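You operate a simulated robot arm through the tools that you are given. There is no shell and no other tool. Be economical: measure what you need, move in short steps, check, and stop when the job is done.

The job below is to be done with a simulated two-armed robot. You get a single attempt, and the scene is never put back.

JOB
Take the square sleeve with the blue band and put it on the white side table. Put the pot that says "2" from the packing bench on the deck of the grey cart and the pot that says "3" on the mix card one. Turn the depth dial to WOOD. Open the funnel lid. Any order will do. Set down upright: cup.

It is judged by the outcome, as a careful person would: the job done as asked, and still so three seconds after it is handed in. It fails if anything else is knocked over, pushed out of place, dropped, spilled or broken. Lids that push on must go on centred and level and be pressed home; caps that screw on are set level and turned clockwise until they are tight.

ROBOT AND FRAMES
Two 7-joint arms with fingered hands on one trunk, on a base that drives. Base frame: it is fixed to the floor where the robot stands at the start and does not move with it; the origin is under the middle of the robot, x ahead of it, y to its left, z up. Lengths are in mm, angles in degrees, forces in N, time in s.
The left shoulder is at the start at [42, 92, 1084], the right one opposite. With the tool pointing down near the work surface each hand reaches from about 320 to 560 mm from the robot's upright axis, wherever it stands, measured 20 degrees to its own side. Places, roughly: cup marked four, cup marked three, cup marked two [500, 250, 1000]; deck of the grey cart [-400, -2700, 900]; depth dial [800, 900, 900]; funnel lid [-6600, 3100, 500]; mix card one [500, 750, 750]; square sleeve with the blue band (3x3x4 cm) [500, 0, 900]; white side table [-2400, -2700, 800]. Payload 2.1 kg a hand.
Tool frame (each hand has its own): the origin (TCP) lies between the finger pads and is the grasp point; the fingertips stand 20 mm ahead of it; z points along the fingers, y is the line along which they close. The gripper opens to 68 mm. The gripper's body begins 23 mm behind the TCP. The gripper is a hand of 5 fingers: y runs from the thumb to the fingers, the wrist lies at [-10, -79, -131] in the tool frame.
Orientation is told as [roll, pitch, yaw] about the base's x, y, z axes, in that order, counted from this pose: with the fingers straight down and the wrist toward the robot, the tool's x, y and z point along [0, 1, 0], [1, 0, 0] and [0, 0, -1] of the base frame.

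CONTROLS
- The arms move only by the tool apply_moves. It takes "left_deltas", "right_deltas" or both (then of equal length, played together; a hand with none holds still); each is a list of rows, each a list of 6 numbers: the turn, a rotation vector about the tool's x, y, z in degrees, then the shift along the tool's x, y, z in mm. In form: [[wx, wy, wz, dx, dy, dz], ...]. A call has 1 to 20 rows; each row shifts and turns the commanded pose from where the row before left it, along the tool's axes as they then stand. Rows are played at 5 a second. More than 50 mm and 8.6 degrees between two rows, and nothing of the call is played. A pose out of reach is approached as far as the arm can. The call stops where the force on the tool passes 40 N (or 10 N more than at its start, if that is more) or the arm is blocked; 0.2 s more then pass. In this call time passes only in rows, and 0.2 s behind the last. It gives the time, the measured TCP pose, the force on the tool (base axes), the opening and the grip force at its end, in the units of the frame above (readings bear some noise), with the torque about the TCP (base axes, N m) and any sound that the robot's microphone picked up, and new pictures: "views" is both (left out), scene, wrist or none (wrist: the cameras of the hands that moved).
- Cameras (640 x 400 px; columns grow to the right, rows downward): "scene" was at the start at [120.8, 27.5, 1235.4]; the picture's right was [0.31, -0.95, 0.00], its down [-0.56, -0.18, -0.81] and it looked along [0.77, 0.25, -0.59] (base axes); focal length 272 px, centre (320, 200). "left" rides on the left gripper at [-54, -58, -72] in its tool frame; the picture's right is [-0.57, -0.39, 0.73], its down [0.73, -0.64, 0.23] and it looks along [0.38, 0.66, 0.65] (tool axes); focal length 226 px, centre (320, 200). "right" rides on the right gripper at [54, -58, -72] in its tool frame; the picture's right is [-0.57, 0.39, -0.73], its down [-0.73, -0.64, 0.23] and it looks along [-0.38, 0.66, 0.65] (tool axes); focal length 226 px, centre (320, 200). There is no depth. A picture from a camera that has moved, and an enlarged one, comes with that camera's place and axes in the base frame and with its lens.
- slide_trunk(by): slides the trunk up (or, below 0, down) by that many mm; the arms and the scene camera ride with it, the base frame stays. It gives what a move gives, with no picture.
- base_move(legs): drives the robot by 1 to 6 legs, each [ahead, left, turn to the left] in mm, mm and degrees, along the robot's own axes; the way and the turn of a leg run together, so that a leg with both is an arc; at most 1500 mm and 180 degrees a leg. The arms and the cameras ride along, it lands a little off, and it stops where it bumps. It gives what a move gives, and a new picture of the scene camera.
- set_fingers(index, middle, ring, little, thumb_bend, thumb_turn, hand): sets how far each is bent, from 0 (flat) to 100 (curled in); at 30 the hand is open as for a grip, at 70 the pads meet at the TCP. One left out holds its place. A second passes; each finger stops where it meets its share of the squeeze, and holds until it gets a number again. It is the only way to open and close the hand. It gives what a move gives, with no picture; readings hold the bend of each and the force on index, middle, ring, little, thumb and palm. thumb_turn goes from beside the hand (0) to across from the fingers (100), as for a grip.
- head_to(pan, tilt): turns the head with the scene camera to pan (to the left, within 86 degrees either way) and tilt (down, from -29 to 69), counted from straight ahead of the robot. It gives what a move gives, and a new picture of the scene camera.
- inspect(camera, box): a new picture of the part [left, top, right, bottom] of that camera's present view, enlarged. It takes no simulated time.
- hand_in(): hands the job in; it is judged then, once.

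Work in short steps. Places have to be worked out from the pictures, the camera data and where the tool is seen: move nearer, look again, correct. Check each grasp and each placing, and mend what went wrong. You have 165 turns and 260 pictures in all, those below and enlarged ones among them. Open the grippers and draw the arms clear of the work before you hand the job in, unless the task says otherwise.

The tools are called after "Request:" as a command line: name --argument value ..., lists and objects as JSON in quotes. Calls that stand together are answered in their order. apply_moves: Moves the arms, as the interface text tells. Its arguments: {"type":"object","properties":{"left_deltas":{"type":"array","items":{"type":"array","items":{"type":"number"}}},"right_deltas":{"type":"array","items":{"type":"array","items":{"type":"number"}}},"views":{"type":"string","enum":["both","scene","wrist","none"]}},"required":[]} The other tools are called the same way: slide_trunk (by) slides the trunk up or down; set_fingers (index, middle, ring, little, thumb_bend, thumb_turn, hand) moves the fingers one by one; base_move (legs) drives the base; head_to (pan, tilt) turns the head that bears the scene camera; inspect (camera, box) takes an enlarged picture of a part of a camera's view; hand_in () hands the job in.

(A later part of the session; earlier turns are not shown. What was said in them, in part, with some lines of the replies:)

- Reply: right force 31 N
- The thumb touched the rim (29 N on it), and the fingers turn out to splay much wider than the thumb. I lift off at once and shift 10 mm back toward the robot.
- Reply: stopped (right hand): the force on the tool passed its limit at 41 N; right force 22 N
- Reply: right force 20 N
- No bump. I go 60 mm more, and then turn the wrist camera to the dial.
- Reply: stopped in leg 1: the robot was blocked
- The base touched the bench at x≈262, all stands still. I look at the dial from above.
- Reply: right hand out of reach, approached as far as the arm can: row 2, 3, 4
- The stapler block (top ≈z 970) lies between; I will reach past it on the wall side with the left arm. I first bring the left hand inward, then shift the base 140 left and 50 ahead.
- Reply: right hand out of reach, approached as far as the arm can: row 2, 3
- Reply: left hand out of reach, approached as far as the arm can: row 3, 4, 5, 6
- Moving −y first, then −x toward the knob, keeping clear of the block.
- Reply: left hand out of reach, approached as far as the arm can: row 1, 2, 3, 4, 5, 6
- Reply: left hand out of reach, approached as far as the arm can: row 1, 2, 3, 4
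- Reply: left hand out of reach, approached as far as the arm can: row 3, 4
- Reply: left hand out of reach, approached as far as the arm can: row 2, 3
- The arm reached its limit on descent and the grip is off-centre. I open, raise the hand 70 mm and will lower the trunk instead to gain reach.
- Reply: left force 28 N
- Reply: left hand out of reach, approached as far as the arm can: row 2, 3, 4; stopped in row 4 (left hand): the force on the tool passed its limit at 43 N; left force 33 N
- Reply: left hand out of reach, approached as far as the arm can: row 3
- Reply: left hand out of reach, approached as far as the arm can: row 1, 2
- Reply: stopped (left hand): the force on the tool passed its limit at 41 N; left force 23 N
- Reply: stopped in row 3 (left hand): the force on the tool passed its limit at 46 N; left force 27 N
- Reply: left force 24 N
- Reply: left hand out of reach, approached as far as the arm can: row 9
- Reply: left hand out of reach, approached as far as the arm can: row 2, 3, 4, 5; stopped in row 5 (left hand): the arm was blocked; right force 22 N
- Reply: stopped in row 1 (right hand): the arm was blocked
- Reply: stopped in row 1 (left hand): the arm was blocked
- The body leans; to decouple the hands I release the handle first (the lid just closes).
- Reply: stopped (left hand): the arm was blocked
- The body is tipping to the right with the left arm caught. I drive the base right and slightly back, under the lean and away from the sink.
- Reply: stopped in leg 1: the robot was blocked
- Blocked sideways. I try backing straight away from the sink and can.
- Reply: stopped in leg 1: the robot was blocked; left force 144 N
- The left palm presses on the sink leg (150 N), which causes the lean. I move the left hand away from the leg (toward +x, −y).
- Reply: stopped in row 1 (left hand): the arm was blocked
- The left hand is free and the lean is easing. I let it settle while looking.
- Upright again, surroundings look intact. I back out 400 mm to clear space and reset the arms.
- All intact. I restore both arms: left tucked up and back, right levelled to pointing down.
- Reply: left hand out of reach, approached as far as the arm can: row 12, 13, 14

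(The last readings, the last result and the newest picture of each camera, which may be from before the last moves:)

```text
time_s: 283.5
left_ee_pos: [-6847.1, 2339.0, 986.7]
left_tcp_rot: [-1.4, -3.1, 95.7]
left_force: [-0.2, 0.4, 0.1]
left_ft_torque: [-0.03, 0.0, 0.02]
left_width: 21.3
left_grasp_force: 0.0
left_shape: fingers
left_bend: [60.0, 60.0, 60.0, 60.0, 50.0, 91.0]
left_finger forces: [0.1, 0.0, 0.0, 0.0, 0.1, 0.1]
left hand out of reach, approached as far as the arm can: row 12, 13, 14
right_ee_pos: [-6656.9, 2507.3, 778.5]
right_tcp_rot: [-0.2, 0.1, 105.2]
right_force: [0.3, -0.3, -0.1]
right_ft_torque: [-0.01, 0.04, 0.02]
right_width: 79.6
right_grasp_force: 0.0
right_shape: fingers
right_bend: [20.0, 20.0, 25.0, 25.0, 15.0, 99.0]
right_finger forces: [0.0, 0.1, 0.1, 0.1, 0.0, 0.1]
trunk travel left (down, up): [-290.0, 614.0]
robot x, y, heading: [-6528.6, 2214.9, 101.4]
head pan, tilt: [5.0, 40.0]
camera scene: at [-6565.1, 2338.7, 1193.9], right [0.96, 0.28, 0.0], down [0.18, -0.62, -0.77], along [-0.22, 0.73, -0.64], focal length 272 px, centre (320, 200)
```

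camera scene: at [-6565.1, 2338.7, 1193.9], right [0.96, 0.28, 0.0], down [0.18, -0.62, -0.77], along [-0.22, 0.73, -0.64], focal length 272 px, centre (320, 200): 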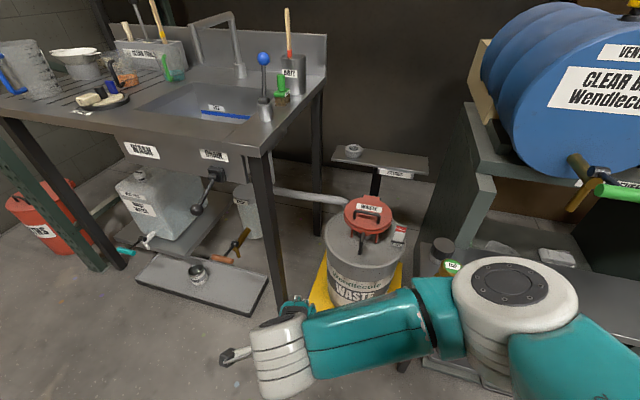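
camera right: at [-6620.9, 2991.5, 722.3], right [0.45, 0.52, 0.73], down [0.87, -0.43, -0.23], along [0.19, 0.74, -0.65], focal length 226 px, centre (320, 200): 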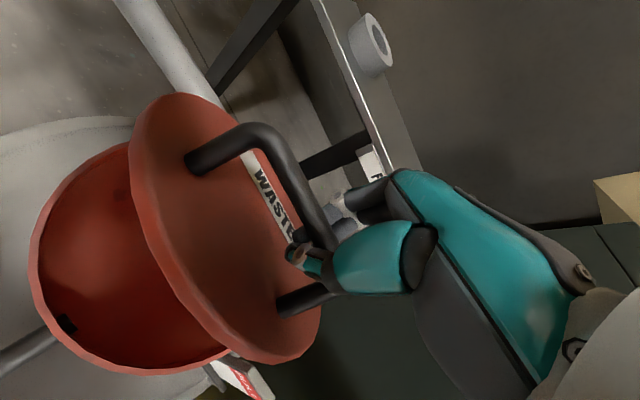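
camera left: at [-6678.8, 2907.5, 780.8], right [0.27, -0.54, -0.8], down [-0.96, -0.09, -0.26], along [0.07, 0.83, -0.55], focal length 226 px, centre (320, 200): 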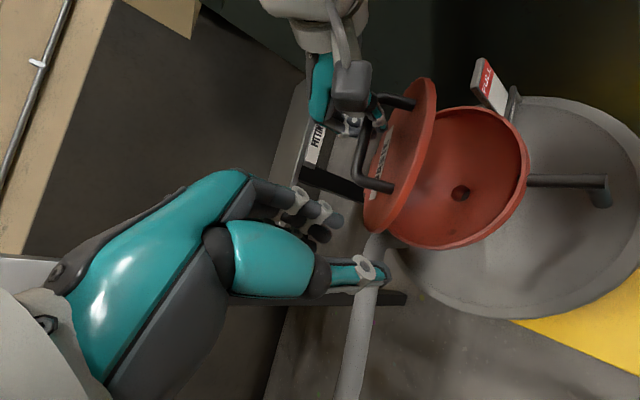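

Arms reset. I raise the left a bit more, shift the right hand to its side, then drive back in to ≈(−6626,2635).

Request:
apply_moves --left_deltas '[[0, 0, 0, 0, -5, -40], [0, 0, 0, 0, -5, -40], [0, 0, 0, 0, -5, -30], [0, 0, 0, 0, 0, 0]]' --right_deltas '[[0, 0, 0, -40, -11, -20], [0, 0, 0, -40, -11, -20], [0, 0, 0, -40, -11, -20], [0, 0, 0, 0, 0, 0]]' --views "none"

Request:
base_move --legs '[[0, 0, -2], [430, 35, 0]]'

Request:
slide_trunk --by -150

Request:
inspect --camera "right" --box '[0, 0, 640, 400]'

```text
time_s: 284.5
left_ee_pos: [-6848.2, 2318.3, 1097.5]
left_tcp_rot: [-1.4, -3.0, 95.7]
left_force: [1.0, -0.9, 0.1]
left_ft_torque: [-0.02, 0.0, -0.02]
left_width: 21.5
left_grasp_force: 0.1
left_shape: fingers
left_bend: [60.0, 60.0, 60.0, 60.0, 50.0, 91.0]
left_finger forces: [0.1, 0.0, 0.1, 0.0, 0.1, 0.1]
right_ee_pos: [-6531.3, 2505.3, 839.8]
right_tcp_rot: [-0.1, -0.1, 105.2]
right_force: [-0.1, 0.7, -0.1]
right_ft_torque: [-0.01, 0.02, 0.03]
right_width: 79.6
right_grasp_force: 0.0
right_shape: fingers
right_bend: [20.0, 20.0, 25.0, 25.0, 15.0, 99.0]
right_finger forces: [0.1, 0.0, 0.1, 0.1, 0.0, 0.1]
trunk travel left (down, up): [-290.0, 614.0]
robot x, y, heading: [-6528.3, 2212.8, 101.3]
head pan, tilt: [5.0, 40.0]
```

```text
time_s: 287.5
left_ee_pos: [-6949.8, 2755.0, 1096.5]
left_tcp_rot: [-1.3, -3.0, 93.5]
left_force: [-0.8, -0.7, -0.4]
left_ft_torque: [0.01, -0.01, -0.01]
left_width: 21.2
left_grasp_force: 0.1
left_shape: fingers
left_bend: [60.0, 60.0, 60.0, 60.0, 50.0, 91.0]
left_finger forces: [0.0, 0.1, 0.0, 0.1, 0.1, 0.1]
right_ee_pos: [-6625.4, 2930.2, 839.3]
right_tcp_rot: [-0.1, 0.1, 103.0]
right_force: [0.3, -0.8, 1.0]
right_ft_torque: [-0.01, 0.03, -0.01]
right_width: 79.7
right_grasp_force: 0.0
right_shape: fingers
right_bend: [20.0, 20.0, 25.0, 25.0, 15.0, 99.0]
right_finger forces: [0.1, 0.0, 0.1, 0.0, 0.0, 0.0]
trunk travel left (down, up): [-290.0, 614.0]
robot x, y, heading: [-6633.2, 2637.9, 99.4]
head pan, tilt: [5.0, 40.0]
camera scene: at [-6664.6, 2763.8, 1193.9], right [0.97, 0.24, 0.0], down [0.16, -0.62, -0.77], along [-0.19, 0.74, -0.64], focal length 272 px, centre (320, 200)
```

scene: 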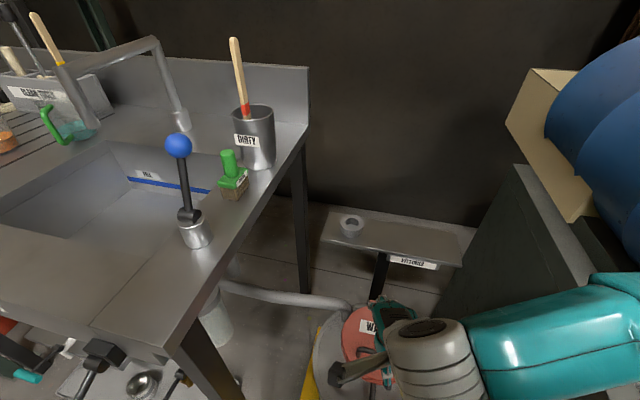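

```text
time_s: 289.3
left_ee_pos: [-6949.4, 2754.6, 946.5]
left_tcp_rot: [-1.4, -3.0, 93.5]
left_force: [-0.1, 0.7, 0.3]
left_ft_torque: [-0.01, 0.01, -0.04]
left_width: 21.2
left_grasp_force: 0.1
left_shape: fingers
left_bend: [60.0, 60.0, 60.0, 60.0, 50.0, 91.0]
left_finger forces: [0.1, 0.0, 0.0, 0.0, 0.0, 0.0]
right_ee_pos: [-6625.6, 2930.5, 689.2]
right_tcp_rot: [0.0, 0.1, 102.9]
right_force: [-0.3, -0.2, 0.1]
right_ft_torque: [-0.01, -0.02, -0.01]
right_width: 79.7
right_grasp_force: 0.1
right_shape: fingers
right_bend: [20.0, 20.0, 25.0, 25.0, 15.0, 99.0]
right_finger forces: [0.0, 0.1, 0.0, 0.0, 0.0, 0.0]
trunk travel left (down, up): [-140.0, 764.0]
robot x, y, heading: [-6629.3, 2639.5, 99.1]
head pan, tilt: [5.0, 40.0]
```

```text
1.00 times, centred on (320, 200) of right (not enlarged: the box is as wide or as high as the picture)
camera zoom: at [-6665.9, 2860.7, 761.2], right [0.46, 0.5, 0.73], down [0.86, -0.46, -0.23], along [0.22, 0.73, -0.65], focal length 226 px, centre (320, 200)
```

zoom: 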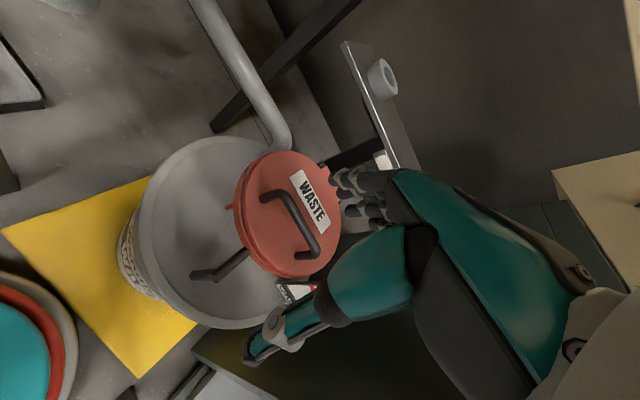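

Back in place. I move over the handle (now ≈[−6604,3002]) and down to z≈625.

Request:
apply_moves --right_deltas '[[0, 0, 1.5, -12, 22, 0], [0, 0, 1.5, -12, 22, 0], [0, 0, 1, -12, 22, 24], [0, 0, 0, 0, 0, 40]]' --views "wrist"

Request:
inspect --camera "right" --box '[120, 100, 440, 300]'

```text
time_s: 290.3
left_ee_pos: [-6950.0, 2755.8, 947.2]
left_tcp_rot: [-1.4, -3.0, 93.4]
left_force: [-0.1, -0.2, 0.5]
left_ft_torque: [-0.01, -0.06, -0.01]
left_width: 21.4
left_grasp_force: 0.0
left_shape: fingers
left_bend: [60.0, 60.0, 60.0, 60.0, 50.0, 91.0]
left_finger forces: [0.0, 0.1, 0.1, 0.0, 0.1, 0.0]
right_ee_pos: [-6602.7, 3002.1, 626.0]
right_tcp_rot: [-0.2, 0.0, 99.0]
right_force: [-0.4, -0.1, -0.2]
right_ft_torque: [0.02, 0.0, 0.04]
right_width: 79.2
right_grasp_force: 0.0
right_shape: fingers
right_bend: [20.0, 20.0, 25.0, 25.0, 15.0, 99.0]
right_finger forces: [0.1, 0.0, 0.0, 0.0, 0.0, 0.0]
trunk travel left (down, up): [-140.0, 764.0]
robot x, y, heading: [-6634.2, 2638.0, 99.0]
head pan, tilt: [5.0, 40.0]
camera right: at [-6647.8, 2935.4, 697.1], right [0.5, 0.47, 0.73], down [0.83, -0.52, -0.23], along [0.27, 0.71, -0.65], focal length 226 px, centre (320, 200)
```

right: 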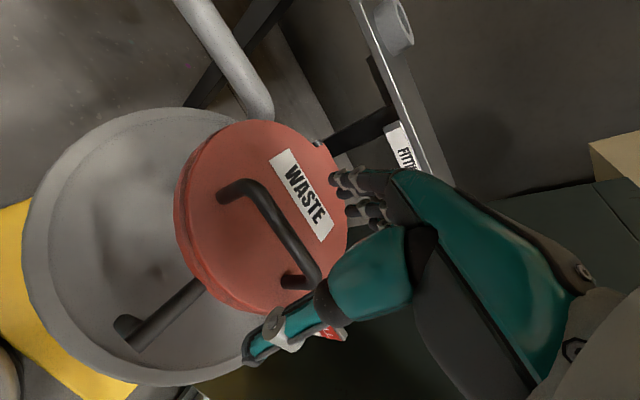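

```text
2.00 times, centred on (280, 200) of right
camera zoom: at [-6647.8, 2935.4, 697.1], right [0.5, 0.47, 0.73], down [0.83, -0.52, -0.23], along [0.27, 0.71, -0.65], focal length 452 px, centre (400, 200)
```

zoom: 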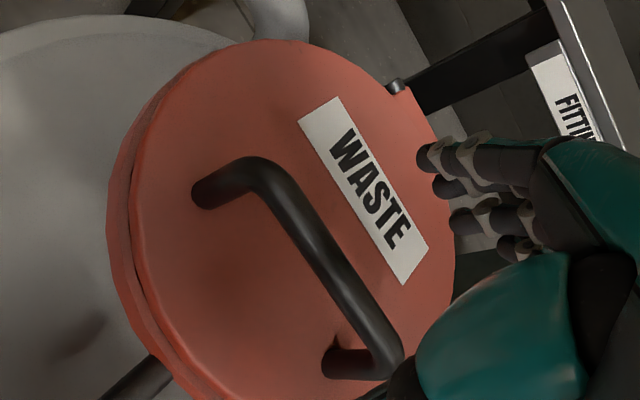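

Bar centre (−6605,3010). Shift 8 mm forward, down 40 mm, and close around it.

Request:
apply_moves --right_deltas '[[0, 0, 0, 1, 8, 0], [0, 0, 0, 0, 0, 14], [0, 0, 0, 0, 0, 14], [0, 0, 0, 0, 0, 12]]' --views "none"

Request:
set_fingers --hand "right" --index 75 --middle 75 --ring 75 --little 25 --thumb_bend 72

Request:
apply_moves --right_deltas '[[0, 0, 0, 0, 2.5, -9], [0, 0, 0, 0, 3.5, -9], [0, 0, 0, 0, 4.5, -9], [0, 0, 0, 0, 5.2, -8.5], [0, 0, 0, 0, 6.2, -8.5], [0, 0, 0, 0, 7.2, -8], [0, 0, 0, 0, 8, -7], [0, 0, 0, 0, 8, -6]]' --views "wrist"

```text
time_s: 291.3
left_ee_pos: [-6949.7, 2756.2, 946.6]
left_tcp_rot: [-1.4, -3.1, 93.4]
left_force: [0.0, 0.2, -0.7]
left_ft_torque: [0.02, -0.03, 0.02]
left_width: 21.3
left_grasp_force: 0.0
left_shape: fingers
left_bend: [60.0, 60.0, 60.0, 60.0, 50.0, 91.0]
left_finger forces: [0.0, 0.0, 0.1, 0.0, 0.1, 0.1]
right_ee_pos: [-6606.4, 3007.7, 583.5]
right_tcp_rot: [-0.1, 0.0, 99.1]
right_force: [-0.6, 0.1, 0.4]
right_ft_torque: [-0.02, -0.02, -0.01]
right_width: 79.4
right_grasp_force: 0.1
right_shape: fingers
right_bend: [20.0, 20.0, 25.0, 25.0, 15.0, 99.0]
right_finger forces: [0.0, 0.0, 0.0, 0.0, 0.0, 0.1]
trunk travel left (down, up): [-140.0, 764.0]
robot x, y, heading: [-6635.5, 2637.0, 99.4]
head pan, tilt: [5.0, 40.0]
```

```text
time_s: 292.3
left_ee_pos: [-6951.1, 2756.2, 947.2]
left_tcp_rot: [-1.4, -2.9, 93.4]
left_force: [-0.7, -0.6, 0.4]
left_ft_torque: [0.02, 0.0, 0.0]
left_width: 21.4
left_grasp_force: 0.0
left_shape: fingers
left_bend: [60.0, 60.0, 60.0, 60.0, 50.0, 91.0]
left_finger forces: [0.0, 0.0, 0.0, 0.1, 0.0, 0.0]
right_ee_pos: [-6605.3, 3008.6, 584.8]
right_tcp_rot: [-0.1, 0.0, 99.0]
right_force: [-0.4, 12.5, -2.8]
right_ft_torque: [-0.02, 0.03, -0.02]
right_width: 0.0
right_grasp_force: 6.5
right_shape: fingers
right_bend: [74.0, 75.0, 74.0, 25.0, 72.0, 99.0]
right_finger forces: [8.2, 1.4, 2.7, 0.0, 0.1, 0.1]
trunk travel left (down, up): [-140.0, 764.0]
robot x, y, heading: [-6633.7, 2634.1, 99.4]
head pan, tilt: [5.0, 40.0]
```

```text
time_s: 294.1
left_ee_pos: [-6948.7, 2756.6, 946.7]
left_tcp_rot: [-1.2, -2.9, 93.4]
left_force: [0.4, -0.8, 0.5]
left_ft_torque: [0.01, -0.01, 0.01]
left_width: 21.0
left_grasp_force: 0.1
left_shape: fingers
left_bend: [60.0, 60.0, 60.0, 60.0, 50.0, 91.0]
left_finger forces: [0.0, 0.1, 0.1, 0.1, 0.0, 0.0]
right_ee_pos: [-6613.7, 3054.1, 650.6]
right_tcp_rot: [0.0, 0.1, 99.1]
right_force: [10.7, 9.6, -11.7]
right_ft_torque: [-0.15, 0.02, -0.13]
right_width: 0.0
right_grasp_force: 7.9
right_shape: fingers
right_bend: [74.0, 74.0, 74.0, 25.0, 72.0, 99.0]
right_finger forces: [9.2, 2.0, 4.3, 0.1, 0.0, 0.0]
trunk travel left (down, up): [-140.0, 764.0]
robot x, y, heading: [-6637.2, 2637.5, 99.2]
head pan, tilt: [5.0, 40.0]
camera right: at [-6657.3, 2988.6, 721.6], right [0.5, 0.47, 0.73], down [0.83, -0.52, -0.23], along [0.27, 0.71, -0.65], focal length 226 px, centre (320, 200)
```

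right: 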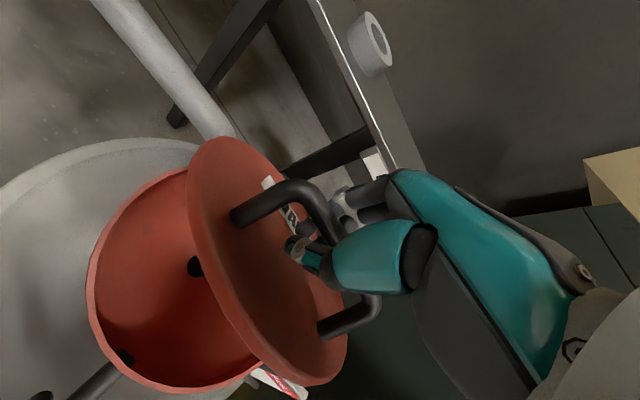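

Open to about 45°, though slightly off the arc. I continue toward 60° with a slight backward tilt and corrected path.

Request:
apply_moves --right_deltas '[[0, 0, 0, -5, 6, 0], [2.5, 0, 0, -3.5, 8.5, -2.5], [2.5, 0, 0, -2.5, 8.5, -2.5], [2.5, 0, 0, -1.5, 8, -2], [2.5, 0, 0, -1.5, 8, -1.5]]' --views "wrist"

```text
time_s: 295.3
left_ee_pos: [-6948.9, 2755.6, 948.4]
left_tcp_rot: [-1.4, -2.9, 93.4]
left_force: [-0.5, -0.5, -0.3]
left_ft_torque: [0.0, 0.02, -0.04]
left_width: 21.2
left_grasp_force: 0.1
left_shape: fingers
left_bend: [60.0, 60.0, 60.0, 60.0, 50.0, 91.0]
left_finger forces: [0.0, 0.1, 0.0, 0.1, 0.0, 0.0]
right_ee_pos: [-6605.4, 3095.6, 657.4]
right_tcp_rot: [-0.2, 10.1, 99.1]
right_force: [0.0, -0.9, 0.0]
right_ft_torque: [0.0, 0.01, -0.01]
right_width: 0.0
right_grasp_force: 0.5
right_shape: fingers
right_bend: [74.0, 75.0, 75.0, 25.0, 70.0, 99.0]
right_finger forces: [0.0, 0.0, 0.1, 0.0, 0.7, 0.0]
trunk travel left (down, up): [-140.0, 764.0]
robot x, y, heading: [-6631.9, 2637.0, 99.3]
head pan, tilt: [5.0, 40.0]
camera right: at [-6652.1, 3042.5, 737.8], right [0.48, 0.59, 0.65], down [0.83, -0.55, -0.11], along [0.29, 0.59, -0.75], focal length 226 px, centre (320, 200)
```

right: 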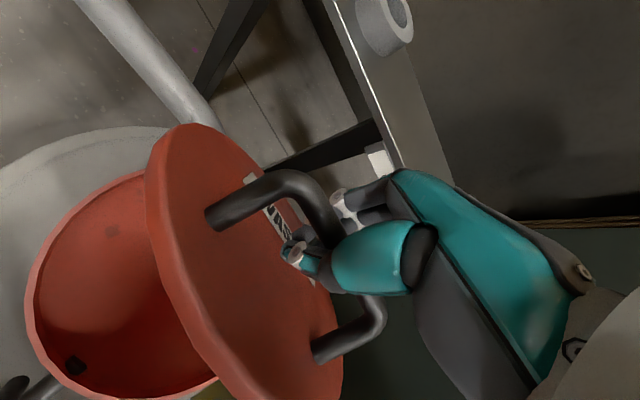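

Good: ~62° and low force. Continue +30 mm with 10° more tilt.

Request:
apply_moves --right_deltas '[[2.5, 0, 0, -1.2, 7.5, 1], [2.5, 0, 0, -1.2, 7.5, 1], [2.5, 0, 0, -1.2, 7.5, 2], [2.5, 0, 0, -1.2, 7.5, 2]]' --views "both"

```text
time_s: 296.4
left_ee_pos: [-6949.7, 2753.4, 946.9]
left_tcp_rot: [-1.4, -3.3, 93.5]
left_force: [0.3, 0.1, 0.6]
left_ft_torque: [0.02, 0.0, -0.01]
left_width: 21.0
left_grasp_force: 0.2
left_shape: fingers
left_bend: [60.0, 60.0, 60.0, 60.0, 50.0, 91.0]
left_finger forces: [0.0, 0.1, 0.0, 0.1, 0.0, 0.1]
right_ee_pos: [-6606.1, 3124.5, 649.1]
right_tcp_rot: [0.2, 19.3, 99.2]
right_force: [2.3, -4.8, 28.5]
right_ft_torque: [0.21, 0.23, 0.05]
right_width: 0.0
right_grasp_force: 14.6
right_shape: fingers
right_bend: [74.0, 75.0, 75.0, 25.0, 73.0, 100.0]
right_finger forces: [0.1, 0.1, 0.0, 0.0, 29.2, 0.0]
trunk travel left (down, up): [-140.0, 764.0]
robot x, y, heading: [-6631.4, 2634.0, 99.2]
head pan, tilt: [5.0, 40.0]
stopped in row 4 (right hand): the force on the tool passed its limit at 42 N (the readings are from after the stop); the commanded pose is now the measured one
camera scene: at [-6669.2, 2791.5, 1042.2], right [0.97, 0.24, 0.0], down [0.16, -0.62, -0.77], along [-0.19, 0.74, -0.64], focal length 272 px, centre (320, 200)
camera right: at [-6654.9, 3084.6, 737.0], right [0.47, 0.69, 0.56], down [0.83, -0.56, -0.01], along [0.3, 0.47, -0.83], focal length 226 px, centre (320, 200)
```

scene: 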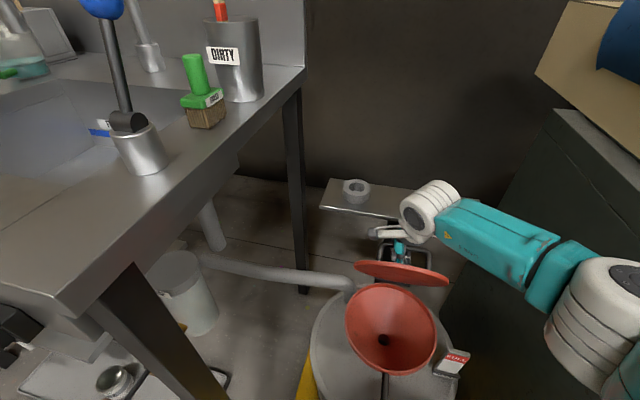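
right: 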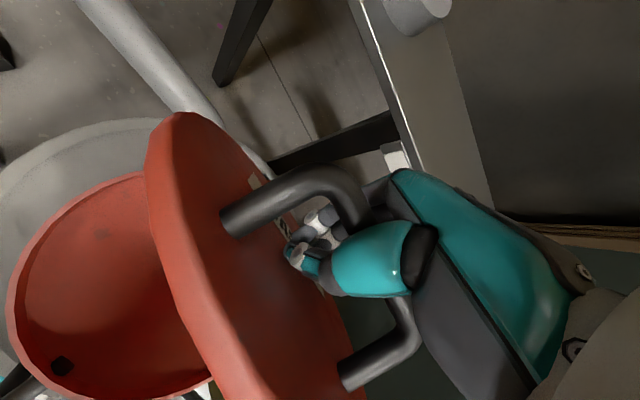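

The lid is ~55–60°, the bar sits in the thumb's crook and the thumb tip presses on the lid. I ease up 12 mm and keep pushing along +y.

Request:
apply_moves --right_deltas '[[0, 0, 0, 0, 2, -12], [0, 0, 0, -1, 8, -4], [0, 0, 0, -1, 8, -4], [0, 0, 0, -1, 8, -3]]' --views "both"

```text
time_s: 297.4
left_ee_pos: [-6949.7, 2755.7, 946.9]
left_tcp_rot: [-1.4, -3.0, 93.4]
left_force: [0.2, -1.2, -0.1]
left_ft_torque: [0.04, -0.04, 0.0]
left_width: 21.2
left_grasp_force: 0.0
left_shape: fingers
left_bend: [60.0, 60.0, 60.0, 60.0, 50.0, 91.0]
left_finger forces: [0.0, 0.0, 0.0, 0.1, 0.0, 0.1]
right_ee_pos: [-6608.2, 3156.4, 658.9]
right_tcp_rot: [0.1, 19.7, 99.1]
right_force: [0.4, -0.8, -0.7]
right_ft_torque: [0.01, 0.03, 0.01]
right_width: 0.1
right_grasp_force: 0.1
right_shape: fingers
right_bend: [74.0, 75.0, 75.0, 25.0, 71.0, 99.0]
right_finger forces: [0.0, 0.1, 0.0, 0.0, 0.4, 0.0]
trunk travel left (down, up): [-140.0, 764.0]
robot x, y, heading: [-6638.0, 2635.0, 99.1]
head pan, tilt: [5.0, 40.0]
camera scene: at [-6669.4, 2793.9, 1041.6], right [0.97, 0.24, 0.0], down [0.16, -0.62, -0.77], along [-0.19, 0.74, -0.64], focal length 272 px, centre (320, 200)
camera right: at [-6657.4, 3117.3, 746.8], right [0.46, 0.69, 0.55], down [0.83, -0.56, 0.0], along [0.31, 0.46, -0.83], focal length 226 px, centre (320, 200)
```

scene: 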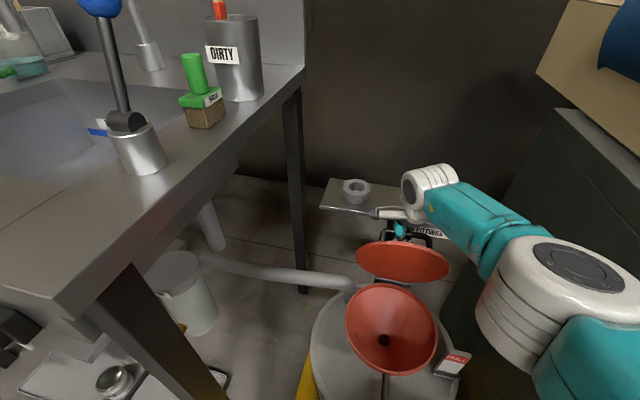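
right: 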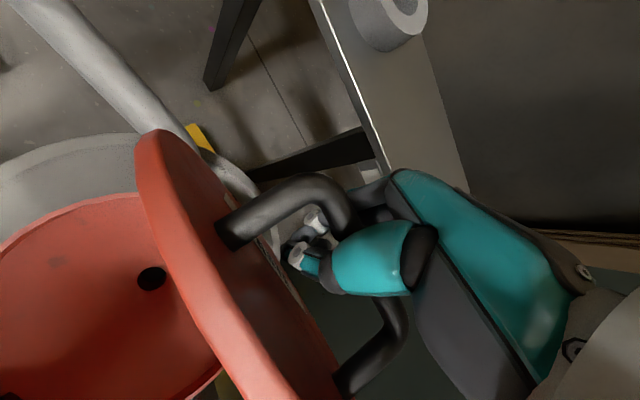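

Now ≈70° with hardly any force. Continue pushing.

Request:
apply_moves --right_deltas '[[1.5, 0, 0, -1, 8, -1], [1.5, 0, 0, -1, 8, 0], [1.5, 0, 0, -1, 8, 0], [1.5, 0, 0, -1, 8, 1]]' --views "scene"

```text
time_s: 298.4
left_ee_pos: [-6949.7, 2755.9, 947.5]
left_tcp_rot: [-1.4, -2.9, 93.4]
left_force: [0.3, -0.5, 0.0]
left_ft_torque: [-0.01, 0.02, -0.01]
left_width: 21.4
left_grasp_force: 0.1
left_shape: fingers
left_bend: [60.0, 60.0, 60.0, 60.0, 50.0, 91.0]
left_finger forces: [0.1, 0.0, 0.0, 0.1, 0.0, 0.0]
right_ee_pos: [-6604.4, 3144.9, 652.5]
right_tcp_rot: [0.1, 24.2, 99.1]
right_force: [0.2, -0.1, 2.5]
right_ft_torque: [0.04, -0.02, 0.0]
right_width: 0.2
right_grasp_force: 0.9
right_shape: fingers
right_bend: [74.0, 75.0, 75.0, 25.0, 71.0, 100.0]
right_finger forces: [0.0, 0.0, 0.1, 0.0, 1.4, 0.0]
right hand out of reach, approached as far as the arm can: row 1, 2, 3, 4
trunk travel left (down, up): [-140.0, 764.0]
robot x, y, heading: [-6636.9, 2638.3, 99.1]
head pan, tilt: [5.0, 40.0]
camera scene: at [-6669.4, 2793.8, 1041.6], right [0.97, 0.24, 0.0], down [0.16, -0.62, -0.77], along [-0.19, 0.74, -0.64], focal length 272 px, centre (320, 200)
```

scene: 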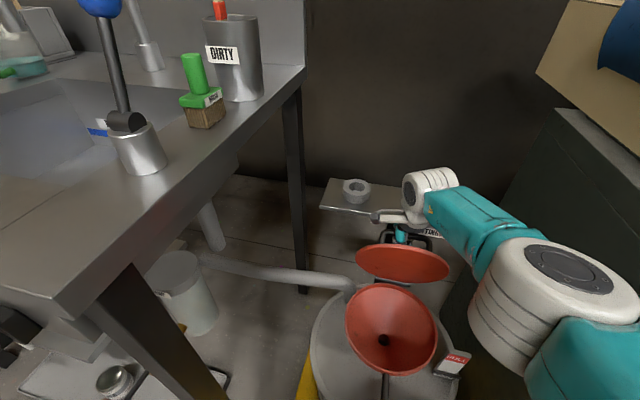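

The arm is at its limit at ≈68°; I nudge the base forward 45 mm to carry the lid over.

Request:
base_move --legs '[[45, -7, 0]]'

```text
time_s: 299.3
left_ee_pos: [-6951.2, 2765.5, 946.6]
left_tcp_rot: [-1.4, -3.0, 92.4]
left_force: [-0.1, 0.1, 0.3]
left_ft_torque: [0.01, 0.01, 0.0]
left_width: 21.3
left_grasp_force: 0.0
left_shape: fingers
left_bend: [60.0, 60.0, 60.0, 60.0, 50.0, 91.0]
left_finger forces: [0.0, 0.0, 0.0, 0.1, 0.0, 0.0]
right_ee_pos: [-6599.5, 3148.7, 651.2]
right_tcp_rot: [0.2, 24.1, 98.2]
right_force: [0.5, 0.3, 1.1]
right_ft_torque: [0.0, 0.05, 0.01]
right_width: 0.1
right_grasp_force: 0.2
right_shape: fingers
right_bend: [74.0, 75.0, 75.0, 25.0, 71.0, 100.0]
right_finger forces: [0.0, 0.0, 0.0, 0.0, 0.5, 0.1]
trunk travel left (down, up): [-140.0, 764.0]
robot x, y, heading: [-6636.1, 2642.3, 98.2]
head pan, tilt: [5.0, 40.0]
stopped in leg 1: the robot was blocked; the commanded pose is now the measured one
camera scene: at [-6670.0, 2798.9, 1041.6], right [0.97, 0.23, 0.0], down [0.15, -0.63, -0.77], along [-0.17, 0.75, -0.64], focal length 272 px, centre (320, 200)
```

scene: 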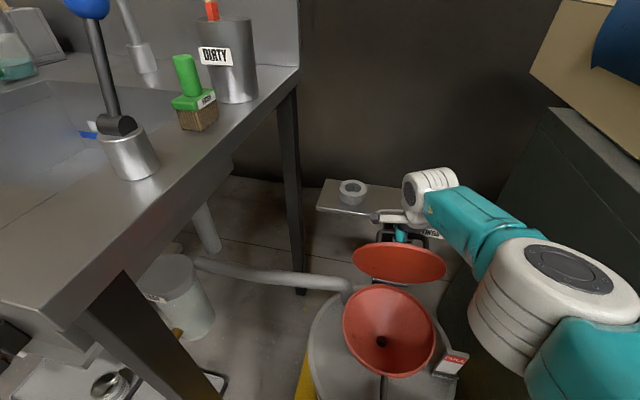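

The base is blocked by the pallet. Raising the hand straight up should draw the bar into the finger tips and so farther over; I do that in small steps.

Request:
apply_moves --right_deltas '[[0, 0, 0, 0, -2.5, -6.4], [0, 0, 0, 0, -2.5, -6.4], [0, 0, 0, 0, -2, -6]]' --views "both"

```text
time_s: 300.1
left_ee_pos: [-6950.9, 2765.2, 945.5]
left_tcp_rot: [-1.3, -3.1, 92.5]
left_force: [-0.2, -0.3, 0.1]
left_ft_torque: [-0.03, 0.0, -0.01]
left_width: 21.3
left_grasp_force: 0.0
left_shape: fingers
left_bend: [60.0, 60.0, 60.0, 60.0, 50.0, 91.0]
left_finger forces: [0.0, 0.0, 0.0, 0.0, 0.0, 0.0]
right_ee_pos: [-6598.9, 3150.8, 672.6]
right_tcp_rot: [0.1, 24.2, 98.2]
right_force: [0.5, -0.2, -0.3]
right_ft_torque: [0.0, 0.01, 0.01]
right_width: 0.0
right_grasp_force: 0.1
right_shape: fingers
right_bend: [74.0, 75.0, 75.0, 25.0, 70.0, 100.0]
right_finger forces: [0.0, 0.1, 0.1, 0.1, 0.0, 0.1]
trunk travel left (down, up): [-140.0, 764.0]
robot x, y, heading: [-6639.8, 2641.5, 98.2]
head pan, tilt: [5.0, 40.0]
camera scene: at [-6670.0, 2798.9, 1041.6], right [0.97, 0.23, 0.0], down [0.15, -0.63, -0.77], along [-0.17, 0.75, -0.64], focal length 272 px, centre (320, 200)
camera right: at [-6650.2, 3119.5, 762.4], right [0.47, 0.72, 0.5], down [0.82, -0.57, 0.05], along [0.32, 0.39, -0.86], focal length 226 px, centre (320, 200)
```

scene: 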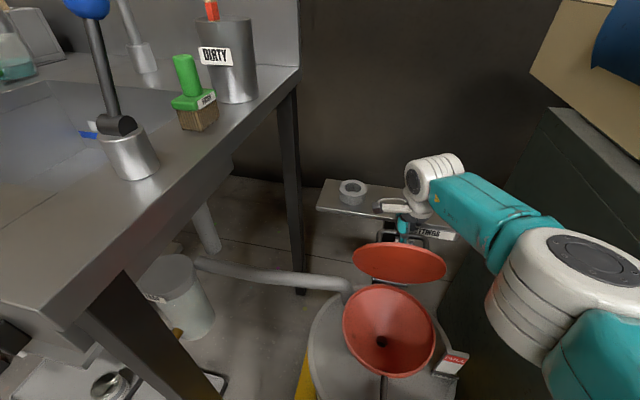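
right: 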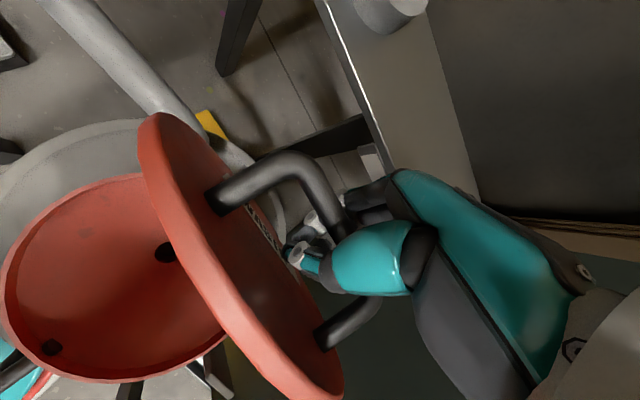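

The hand reads no load and the lid kept its angle (~74°). I raise 14 mm more, which should bring the ring of fingers up against the bar.

Request:
apply_moves --right_deltas '[[0, 0, 0, 0, -1, -6.5], [0, 0, 0, 0, -1, -6.5], [0, 0, 0, 0, -1, -6.5]]' --views "both"

```text
time_s: 300.9
left_ee_pos: [-6951.6, 2766.8, 946.2]
left_tcp_rot: [-1.4, -3.0, 92.4]
left_force: [-0.4, 0.4, 0.7]
left_ft_torque: [0.01, -0.02, -0.01]
left_width: 21.5
left_grasp_force: 0.1
left_shape: fingers
left_bend: [60.0, 60.0, 60.0, 60.0, 50.0, 91.0]
left_finger forces: [0.1, 0.0, 0.0, 0.0, 0.0, 0.0]
right_ee_pos: [-6601.4, 3156.9, 690.3]
right_tcp_rot: [0.2, 24.1, 98.1]
right_force: [-0.5, -0.5, -1.3]
right_ft_torque: [-0.05, -0.03, -0.04]
right_width: 0.1
right_grasp_force: 0.9
right_shape: fingers
right_bend: [74.0, 74.0, 74.0, 25.0, 71.0, 100.0]
right_finger forces: [0.1, 0.2, 1.5, 0.0, 0.2, 0.1]
trunk travel left (down, up): [-140.0, 764.0]
robot x, y, heading: [-6640.6, 2641.5, 98.1]
head pan, tilt: [5.0, 40.0]
camera scene: at [-6669.8, 2800.4, 1041.1], right [0.97, 0.23, 0.0], down [0.15, -0.63, -0.76], along [-0.17, 0.74, -0.64], focal length 272 px, centre (320, 200)
camera right: at [-6651.0, 3125.8, 780.6], right [0.47, 0.72, 0.5], down [0.82, -0.57, 0.05], along [0.32, 0.39, -0.86], focal length 226 px, centre (320, 200)
```

scene: 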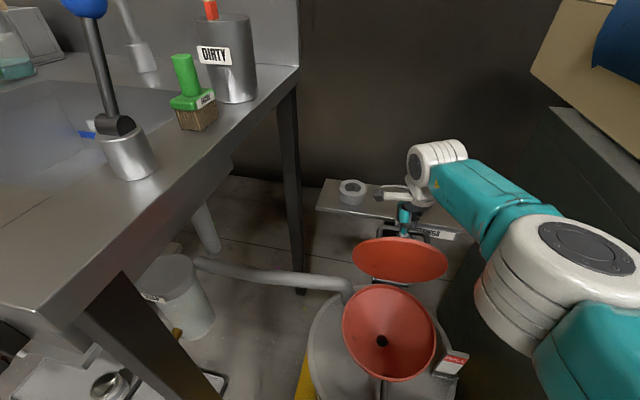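
right: 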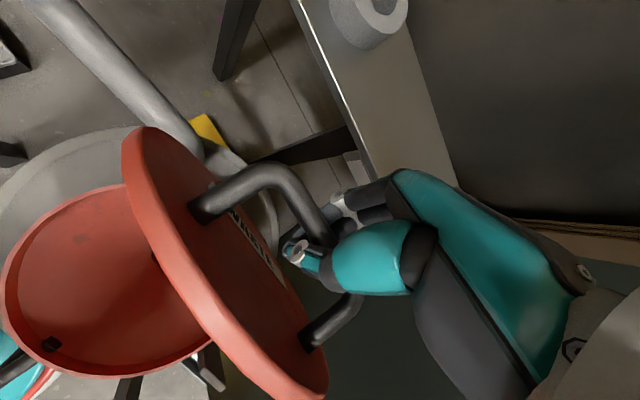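

The lid moved to ~78°. The bar is near the fingertips; now I push +y at this height.

Request:
apply_moves --right_deltas '[[0, 0, 0, 0, 7.5, -2.5], [0, 0, 0, 0, 7.5, -2.5], [0, 0, 0, 0, 7.5, -2.5]]' --views "both"

```text
time_s: 301.7
left_ee_pos: [-6949.7, 2766.0, 946.8]
left_tcp_rot: [-1.5, -3.0, 92.5]
left_force: [-0.4, 0.6, 0.7]
left_ft_torque: [0.01, 0.0, -0.02]
left_width: 21.2
left_grasp_force: 0.0
left_shape: fingers
left_bend: [60.0, 60.0, 60.0, 60.0, 50.0, 91.0]
left_finger forces: [0.0, 0.0, 0.1, 0.0, 0.1, 0.1]
right_ee_pos: [-6602.2, 3156.6, 692.2]
right_tcp_rot: [0.2, 24.2, 98.2]
right_force: [-1.4, 0.1, -0.8]
right_ft_torque: [0.03, 0.02, -0.02]
right_width: 0.0
right_grasp_force: 0.4
right_shape: fingers
right_bend: [74.0, 75.0, 74.0, 25.0, 71.0, 99.0]
right_finger forces: [0.0, 0.0, 1.1, 0.0, 0.1, 0.0]
right hand out of reach, approached as far as the arm can: row 1, 2, 3
trunk travel left (down, up): [-140.0, 764.0]
robot x, y, heading: [-6637.1, 2639.8, 98.2]
head pan, tilt: [5.0, 40.0]
camera scene: at [-6670.0, 2799.0, 1041.6], right [0.97, 0.23, 0.0], down [0.15, -0.63, -0.77], along [-0.17, 0.75, -0.64], focal length 272 px, centre (320, 200)
camera right: at [-6653.1, 3125.2, 782.4], right [0.47, 0.72, 0.5], down [0.82, -0.57, 0.05], along [0.32, 0.39, -0.86], focal length 226 px, centre (320, 200)
```

scene: 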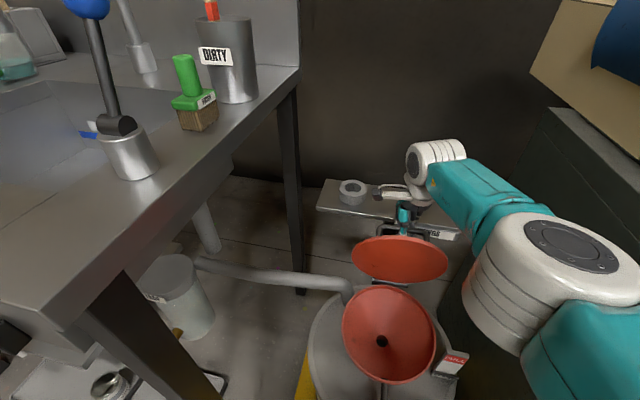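
right: 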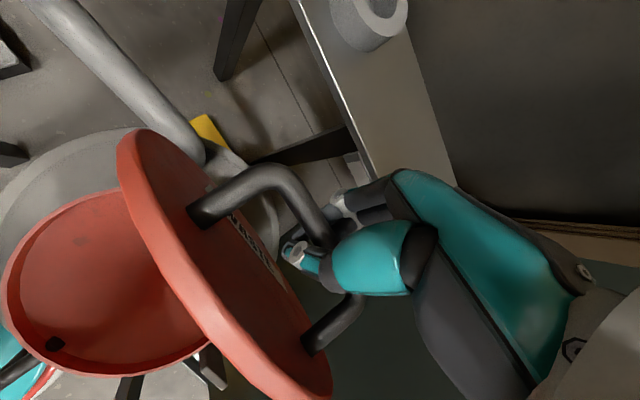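

At the reach limit again. Reducing the tilt frees ~35 mm of reach, so I untilt while pushing +y.

Request:
apply_moves --right_deltas '[[-3.5, 0, 0, -1, 7.5, -2.5], [-3.5, 0, 0, -1, 7.5, -2], [-3.5, 0, 0, -1, 7.5, -1.5], [-3.5, 0, 0, -1, 7.5, -1], [-3.5, 0, 0, -1, 7.5, 0]]' --views "scene"

```text
time_s: 302.9
left_ee_pos: [-6951.0, 2764.6, 946.3]
left_tcp_rot: [-1.4, -3.0, 92.5]
left_force: [-0.7, 0.1, -0.5]
left_ft_torque: [0.0, 0.0, 0.01]
left_width: 21.4
left_grasp_force: 0.0
left_shape: fingers
left_bend: [60.0, 60.0, 60.0, 60.0, 50.0, 91.0]
left_finger forces: [0.0, 0.1, 0.0, 0.0, 0.0, 0.1]
right_ee_pos: [-6603.1, 3195.0, 687.5]
right_tcp_rot: [0.0, 6.7, 98.1]
right_force: [0.1, -2.2, -1.5]
right_ft_torque: [0.01, 0.05, -0.05]
right_width: 0.0
right_grasp_force: 2.3
right_shape: fingers
right_bend: [74.0, 75.0, 74.0, 25.0, 71.0, 99.0]
right_finger forces: [0.1, 1.0, 2.3, 0.0, 0.6, 0.0]
trunk travel left (down, up): [-140.0, 764.0]
robot x, y, heading: [-6637.3, 2642.9, 98.1]
head pan, tilt: [5.0, 40.0]
camera scene: at [-6670.0, 2799.1, 1041.5], right [0.97, 0.23, 0.0], down [0.15, -0.63, -0.77], along [-0.17, 0.75, -0.64], focal length 272 px, centre (320, 200)
```

scene: 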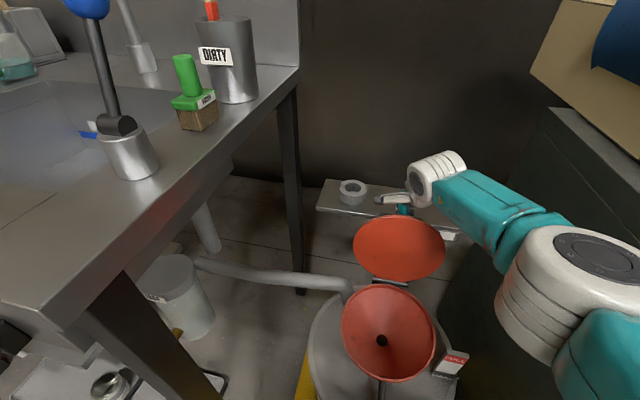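

The lid is now ≈95°. A bit more push past vertical.

Request:
apply_moves --right_deltas '[[-3, 0, 0, -1, 7, 0], [-3, 0, 0, -1, 7, 1], [-2, 0, 0, -1, 6, 2]]' --views "scene"

```text
time_s: 303.7
left_ee_pos: [-6951.4, 2764.9, 946.5]
left_tcp_rot: [-1.4, -3.0, 92.5]
left_force: [-0.5, 0.6, 0.3]
left_ft_torque: [0.0, -0.01, 0.02]
left_width: 21.4
left_grasp_force: 0.0
left_shape: fingers
left_bend: [60.0, 60.0, 60.0, 60.0, 50.0, 91.0]
left_finger forces: [0.0, 0.0, 0.0, 0.0, 0.1, 0.1]
right_ee_pos: [-6602.0, 3215.6, 683.5]
right_tcp_rot: [0.0, -1.3, 98.0]
right_force: [1.0, -2.0, -3.8]
right_ft_torque: [-0.01, 0.0, 0.0]
right_width: 0.0
right_grasp_force: 3.3
right_shape: fingers
right_bend: [74.0, 75.0, 75.0, 25.0, 69.0, 99.0]
right_finger forces: [2.1, 0.9, 0.6, 0.0, 3.2, 0.0]
trunk travel left (down, up): [-140.0, 764.0]
robot x, y, heading: [-6637.7, 2640.5, 98.0]
head pan, tilt: [5.0, 40.0]
camera scene: at [-6670.0, 2799.1, 1041.5], right [0.97, 0.23, 0.0], down [0.15, -0.63, -0.77], along [-0.17, 0.75, -0.64], focal length 272 px, centre (320, 200)
```

scene: 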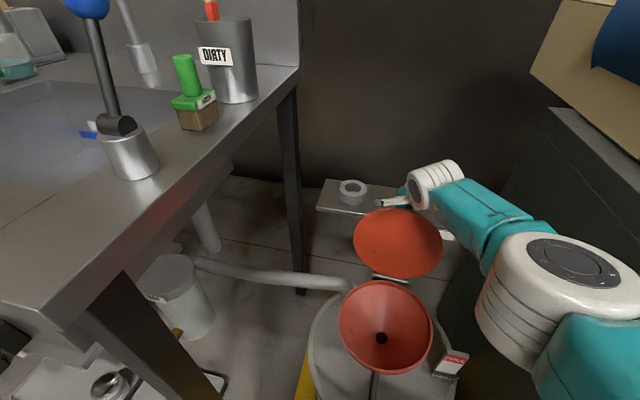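

Past vertical (~104°). I open only the fingers, leaving the thumb, so the lid can lean back freely.

Request:
set_fingers --hand "right" --index 5 --middle 5 --ring 5 --little 5

Request:
inspect --camera "right" --box '[0, 0, 640, 400]'

Request:
inspect --camera "scene" --box '[320, 150, 480, 250]'

```text
time_s: 304.7
left_ee_pos: [-6950.9, 2765.4, 946.9]
left_tcp_rot: [-1.4, -2.9, 92.5]
left_force: [1.1, 0.4, -0.1]
left_ft_torque: [0.0, -0.01, 0.0]
left_width: 21.3
left_grasp_force: 0.1
left_shape: fingers
left_bend: [60.0, 60.0, 60.0, 60.0, 50.0, 91.0]
left_finger forces: [0.0, 0.0, 0.0, 0.0, 0.0, 0.1]
right_ee_pos: [-6603.0, 3214.3, 683.3]
right_tcp_rot: [0.0, -1.3, 98.1]
right_force: [1.0, -1.3, -1.8]
right_ft_torque: [-0.02, -0.01, -0.02]
right_width: 53.5
right_grasp_force: 1.7
right_shape: fingers
right_bend: [5.0, 5.0, 5.0, 5.0, 69.0, 99.0]
right_finger forces: [0.0, 0.0, 0.0, 0.0, 2.8, 0.0]
trunk travel left (down, up): [-140.0, 764.0]
robot x, y, heading: [-6639.3, 2641.4, 98.0]
head pan, tilt: [5.0, 40.0]
```

```text
1.00 times, centred on (320, 200) of right (not enlarged: the box is as wide or as high as the picture)
camera zoom: at [-6648.6, 3147.9, 754.0], right [0.51, 0.45, 0.74], down [0.81, -0.53, -0.25], along [0.28, 0.72, -0.63], focal length 226 px, centre (320, 200)
```

zoom: 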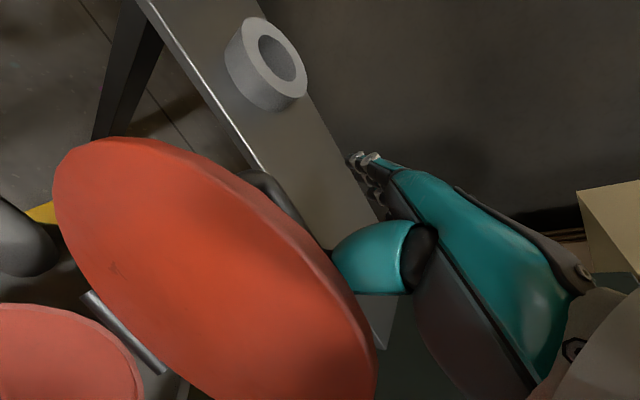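

```text
4.00 times, centred on (400, 200) of scene
camera zoom: at [-6670.0, 2799.0, 1041.6], right [0.97, 0.23, 0.0], down [0.15, -0.63, -0.77], along [-0.17, 0.75, -0.64], focal length 1090 px, centre (0, 200)
```

zoom: 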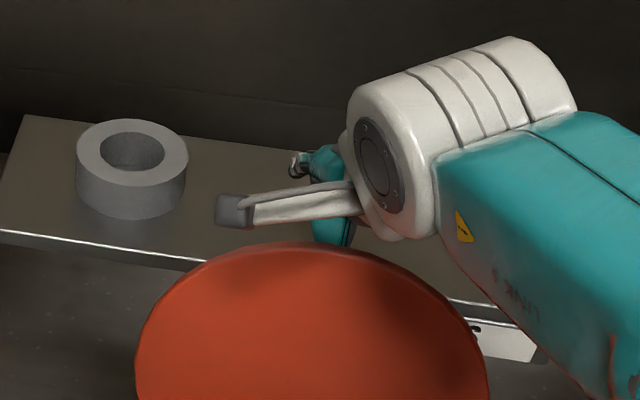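

The lid leans back ≈15° past vertical. I raise the hand gently and watch the load.

Request:
apply_moves --right_deltas '[[0, 0, 0, 0, 0, -6], [0, 0, 0, 0, 0, -6], [0, 0, 0, 0, 0, -6]]' --views "scene"

```text
time_s: 305.5
left_ee_pos: [-6951.3, 2765.0, 946.3]
left_tcp_rot: [-1.3, -3.1, 92.4]
left_force: [0.8, -0.4, 0.4]
left_ft_torque: [0.02, 0.01, 0.0]
left_width: 21.3
left_grasp_force: 0.1
left_shape: fingers
left_bend: [60.0, 60.0, 60.0, 60.0, 50.0, 91.0]
left_finger forces: [0.0, 0.0, 0.0, 0.0, 0.0, 0.0]
right_ee_pos: [-6604.4, 3213.8, 700.2]
right_tcp_rot: [0.0, -1.3, 98.1]
right_force: [0.1, 0.2, -0.9]
right_ft_torque: [-0.03, -0.03, 0.03]
right_width: 50.1
right_grasp_force: 0.0
right_shape: fingers
right_bend: [5.0, 5.0, 5.0, 5.0, 72.0, 99.0]
right_finger forces: [0.0, 0.0, 0.0, 0.0, 0.1, 0.0]
trunk travel left (down, up): [-140.0, 764.0]
robot x, y, heading: [-6636.0, 2640.2, 98.1]
head pan, tilt: [5.0, 40.0]
camera scene: at [-6670.0, 2798.9, 1041.6], right [0.97, 0.23, 0.0], down [0.15, -0.63, -0.77], along [-0.17, 0.75, -0.64], focal length 272 px, centre (320, 200)
```

scene: 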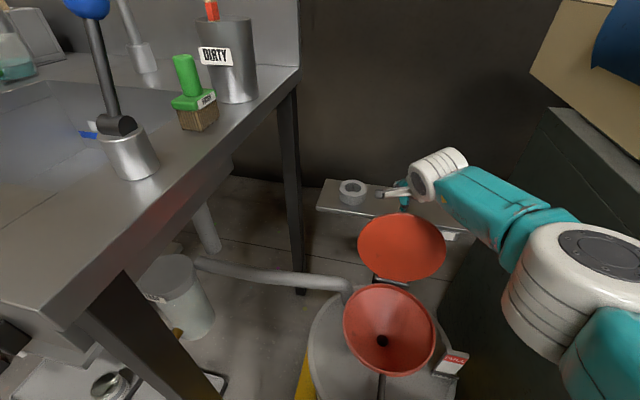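

Thumb is unloaded and the lid stays open by itself. I raise the hand clear.

Request:
apply_moves --right_deltas '[[0, 0, 0, 0, 0, -15], [0, 0, 0, 0, 0, -25], [0, 0, 0, 0, 0, -35], [0, 0, 0, 0, -10, -40], [0, 0, 0, 0, -40, -20], [0, 0, 0, 0, -45, 0], [0, 0, 0, 0, -45, 0]]' --views "scene"

```text
time_s: 307.1
left_ee_pos: [-6951.0, 2765.2, 947.4]
left_tcp_rot: [-1.4, -3.0, 92.5]
left_force: [-0.4, 0.0, 0.3]
left_ft_torque: [0.0, -0.02, 0.02]
left_width: 21.7
left_grasp_force: 0.1
left_shape: fingers
left_bend: [60.0, 60.0, 60.0, 60.0, 50.0, 91.0]
left_finger forces: [0.0, 0.1, 0.1, 0.1, 0.1, 0.0]
right_ee_pos: [-6581.6, 3074.0, 831.1]
right_tcp_rot: [0.1, -1.3, 97.9]
right_force: [-0.5, -0.5, -0.4]
right_ft_torque: [0.01, 0.0, 0.02]
right_width: 50.0
right_grasp_force: 0.0
right_shape: fingers
right_bend: [5.0, 5.0, 5.0, 5.0, 72.0, 99.0]
right_finger forces: [0.0, 0.0, 0.1, 0.0, 0.0, 0.0]
trunk travel left (down, up): [-140.0, 764.0]
robot x, y, heading: [-6640.1, 2643.5, 98.3]
head pan, tilt: [5.0, 40.0]
camera scene: at [-6670.1, 2799.0, 1041.6], right [0.97, 0.23, 0.0], down [0.15, -0.63, -0.77], along [-0.17, 0.75, -0.64], focal length 272 px, centre (320, 200)
```

scene: 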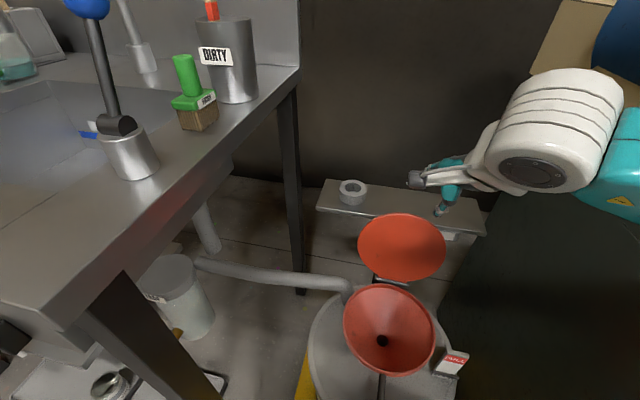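

The lid stands open by itself. I back away, raise the trunk, open both hands, and take a last look.

Request:
base_move --legs '[[-450, 0, 0]]'

Request:
set_fingers --hand "left" --index 30 --middle 30 --ring 30 --little 30 --thumb_bend 30

Request:
set_fingers --hand "right" --index 30 --middle 30 --ring 30 --little 30 --thumb_bend 30

Request:
inspect --camera "scene" --box '[160, 50, 480, 250]'

```text
time_s: 309.8
left_ee_pos: [-6887.6, 2327.7, 945.6]
left_tcp_rot: [-1.4, -3.0, 92.6]
left_force: [0.7, -0.7, 0.4]
left_ft_torque: [0.01, 0.04, -0.03]
left_width: 21.4
left_grasp_force: 0.2
left_shape: fingers
left_bend: [60.0, 60.0, 60.0, 60.0, 50.0, 91.0]
left_finger forces: [0.0, 0.0, 0.0, 0.0, 0.0, 0.0]
right_ee_pos: [-6519.6, 2635.2, 832.0]
right_tcp_rot: [0.1, -1.3, 98.2]
right_force: [-0.7, -0.7, 0.0]
right_ft_torque: [0.04, 0.01, -0.02]
right_width: 49.8
right_grasp_force: 0.0
right_shape: fingers
right_bend: [5.0, 5.0, 5.0, 5.0, 72.0, 99.0]
right_finger forces: [0.0, 0.1, 0.1, 0.0, 0.0, 0.0]
trunk travel left (down, up): [-140.0, 764.0]
robot x, y, heading: [-6574.6, 2205.5, 98.3]
head pan, tilt: [5.0, 40.0]
camera scene: at [-6607.0, 2362.1, 1041.6], right [0.97, 0.23, 0.0], down [0.15, -0.63, -0.77], along [-0.18, 0.75, -0.64], focal length 272 px, centre (320, 200)
```

scene: 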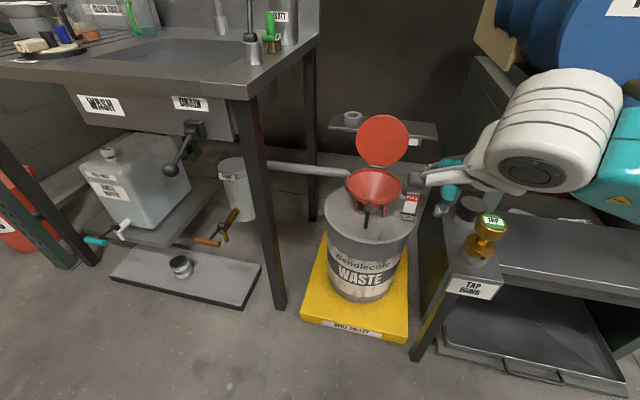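

```text
time_s: 310.8
left_ee_pos: [-6887.6, 2327.0, 946.3]
left_tcp_rot: [-1.4, -3.0, 92.5]
left_force: [-0.4, -1.3, -0.4]
left_ft_torque: [-0.03, 0.02, 0.01]
left_width: 62.8
left_grasp_force: 0.0
left_shape: fingers
left_bend: [30.0, 30.0, 30.0, 30.0, 30.0, 91.0]
left_finger forces: [0.0, 0.0, 0.0, 0.0, 0.1, 0.0]
right_ee_pos: [-6520.7, 2636.2, 830.8]
right_tcp_rot: [0.1, -1.3, 98.3]
right_force: [0.8, -0.8, 0.2]
right_ft_torque: [0.01, 0.01, 0.02]
right_width: 49.6
right_grasp_force: 0.2
right_shape: fingers
right_bend: [5.0, 5.0, 5.0, 5.0, 72.0, 99.0]
right_finger forces: [0.1, 0.1, 0.0, 0.1, 0.0, 0.1]
trunk travel left (down, up): [-140.0, 764.0]
robot x, y, heading: [-6572.9, 2202.6, 98.3]
head pan, tilt: [5.0, 40.0]
```

```text
time_s: 311.8
left_ee_pos: [-6887.4, 2327.9, 946.3]
left_tcp_rot: [-1.4, -3.0, 92.6]
left_force: [1.0, 0.6, 0.9]
left_ft_torque: [0.02, 0.05, 0.0]
left_width: 62.7
left_grasp_force: 0.1
left_shape: fingers
left_bend: [30.0, 30.0, 30.0, 30.0, 30.0, 91.0]
left_finger forces: [0.0, 0.0, 0.1, 0.0, 0.1, 0.0]
right_ee_pos: [-6520.7, 2636.2, 830.5]
right_tcp_rot: [0.1, -1.3, 98.3]
right_force: [-0.7, -0.5, -0.2]
right_ft_torque: [0.01, -0.02, -0.02]
right_width: 62.2
right_grasp_force: 0.0
right_shape: fingers
right_bend: [30.0, 30.0, 30.0, 30.0, 30.0, 99.0]
right_finger forces: [0.0, 0.1, 0.0, 0.0, 0.0, 0.0]
trunk travel left (down, up): [-140.0, 764.0]
robot x, y, heading: [-6576.4, 2207.0, 98.2]
head pan, tilt: [5.0, 40.0]
```

```text
2.00 times, centred on (320, 150) of scene
camera zoom: at [-6607.0, 2362.0, 1041.6], right [0.97, 0.23, 0.0], down [0.15, -0.63, -0.77], along [-0.18, 0.75, -0.64], focal length 545 px, centre (320, 300)
```

zoom: 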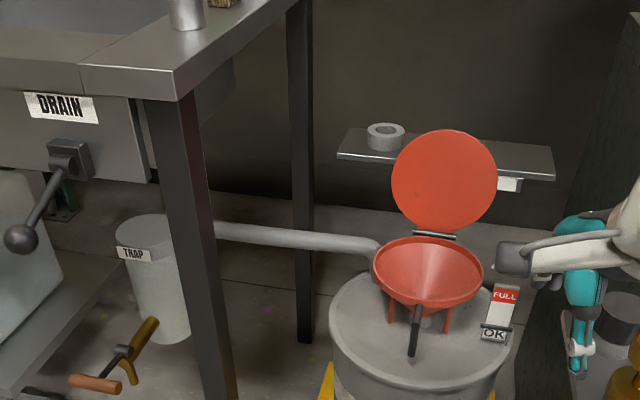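

The lid stands open, everything around it is upright, and both hands are empty and clear; I hand the job in.

Request:
hand_in

```text
The job is handed in.
```

I handed the job in with every part done and both hands empty and clear; in the last view I had of each part, it was in place:
- **Sleeve:** it stands upright on the white side table.
- **Pot "2":** it stands upright on the deck of the grey cart.
- **Pot "3":** it stands upright on mix card one.
- **Depth dial:** the pointer was at WOOD, between the label's near end and centre, when I last checked.
- **Funnel lid:** it stands open by itself, past vertical.

While I was opening the lid, the left hand caught on the sink table's leg with about 150 N on the palm. The robot leaned about 11° before I freed it. Everything there looked undisturbed afterwards, though the waste can may have moved by up to about a centimetre.
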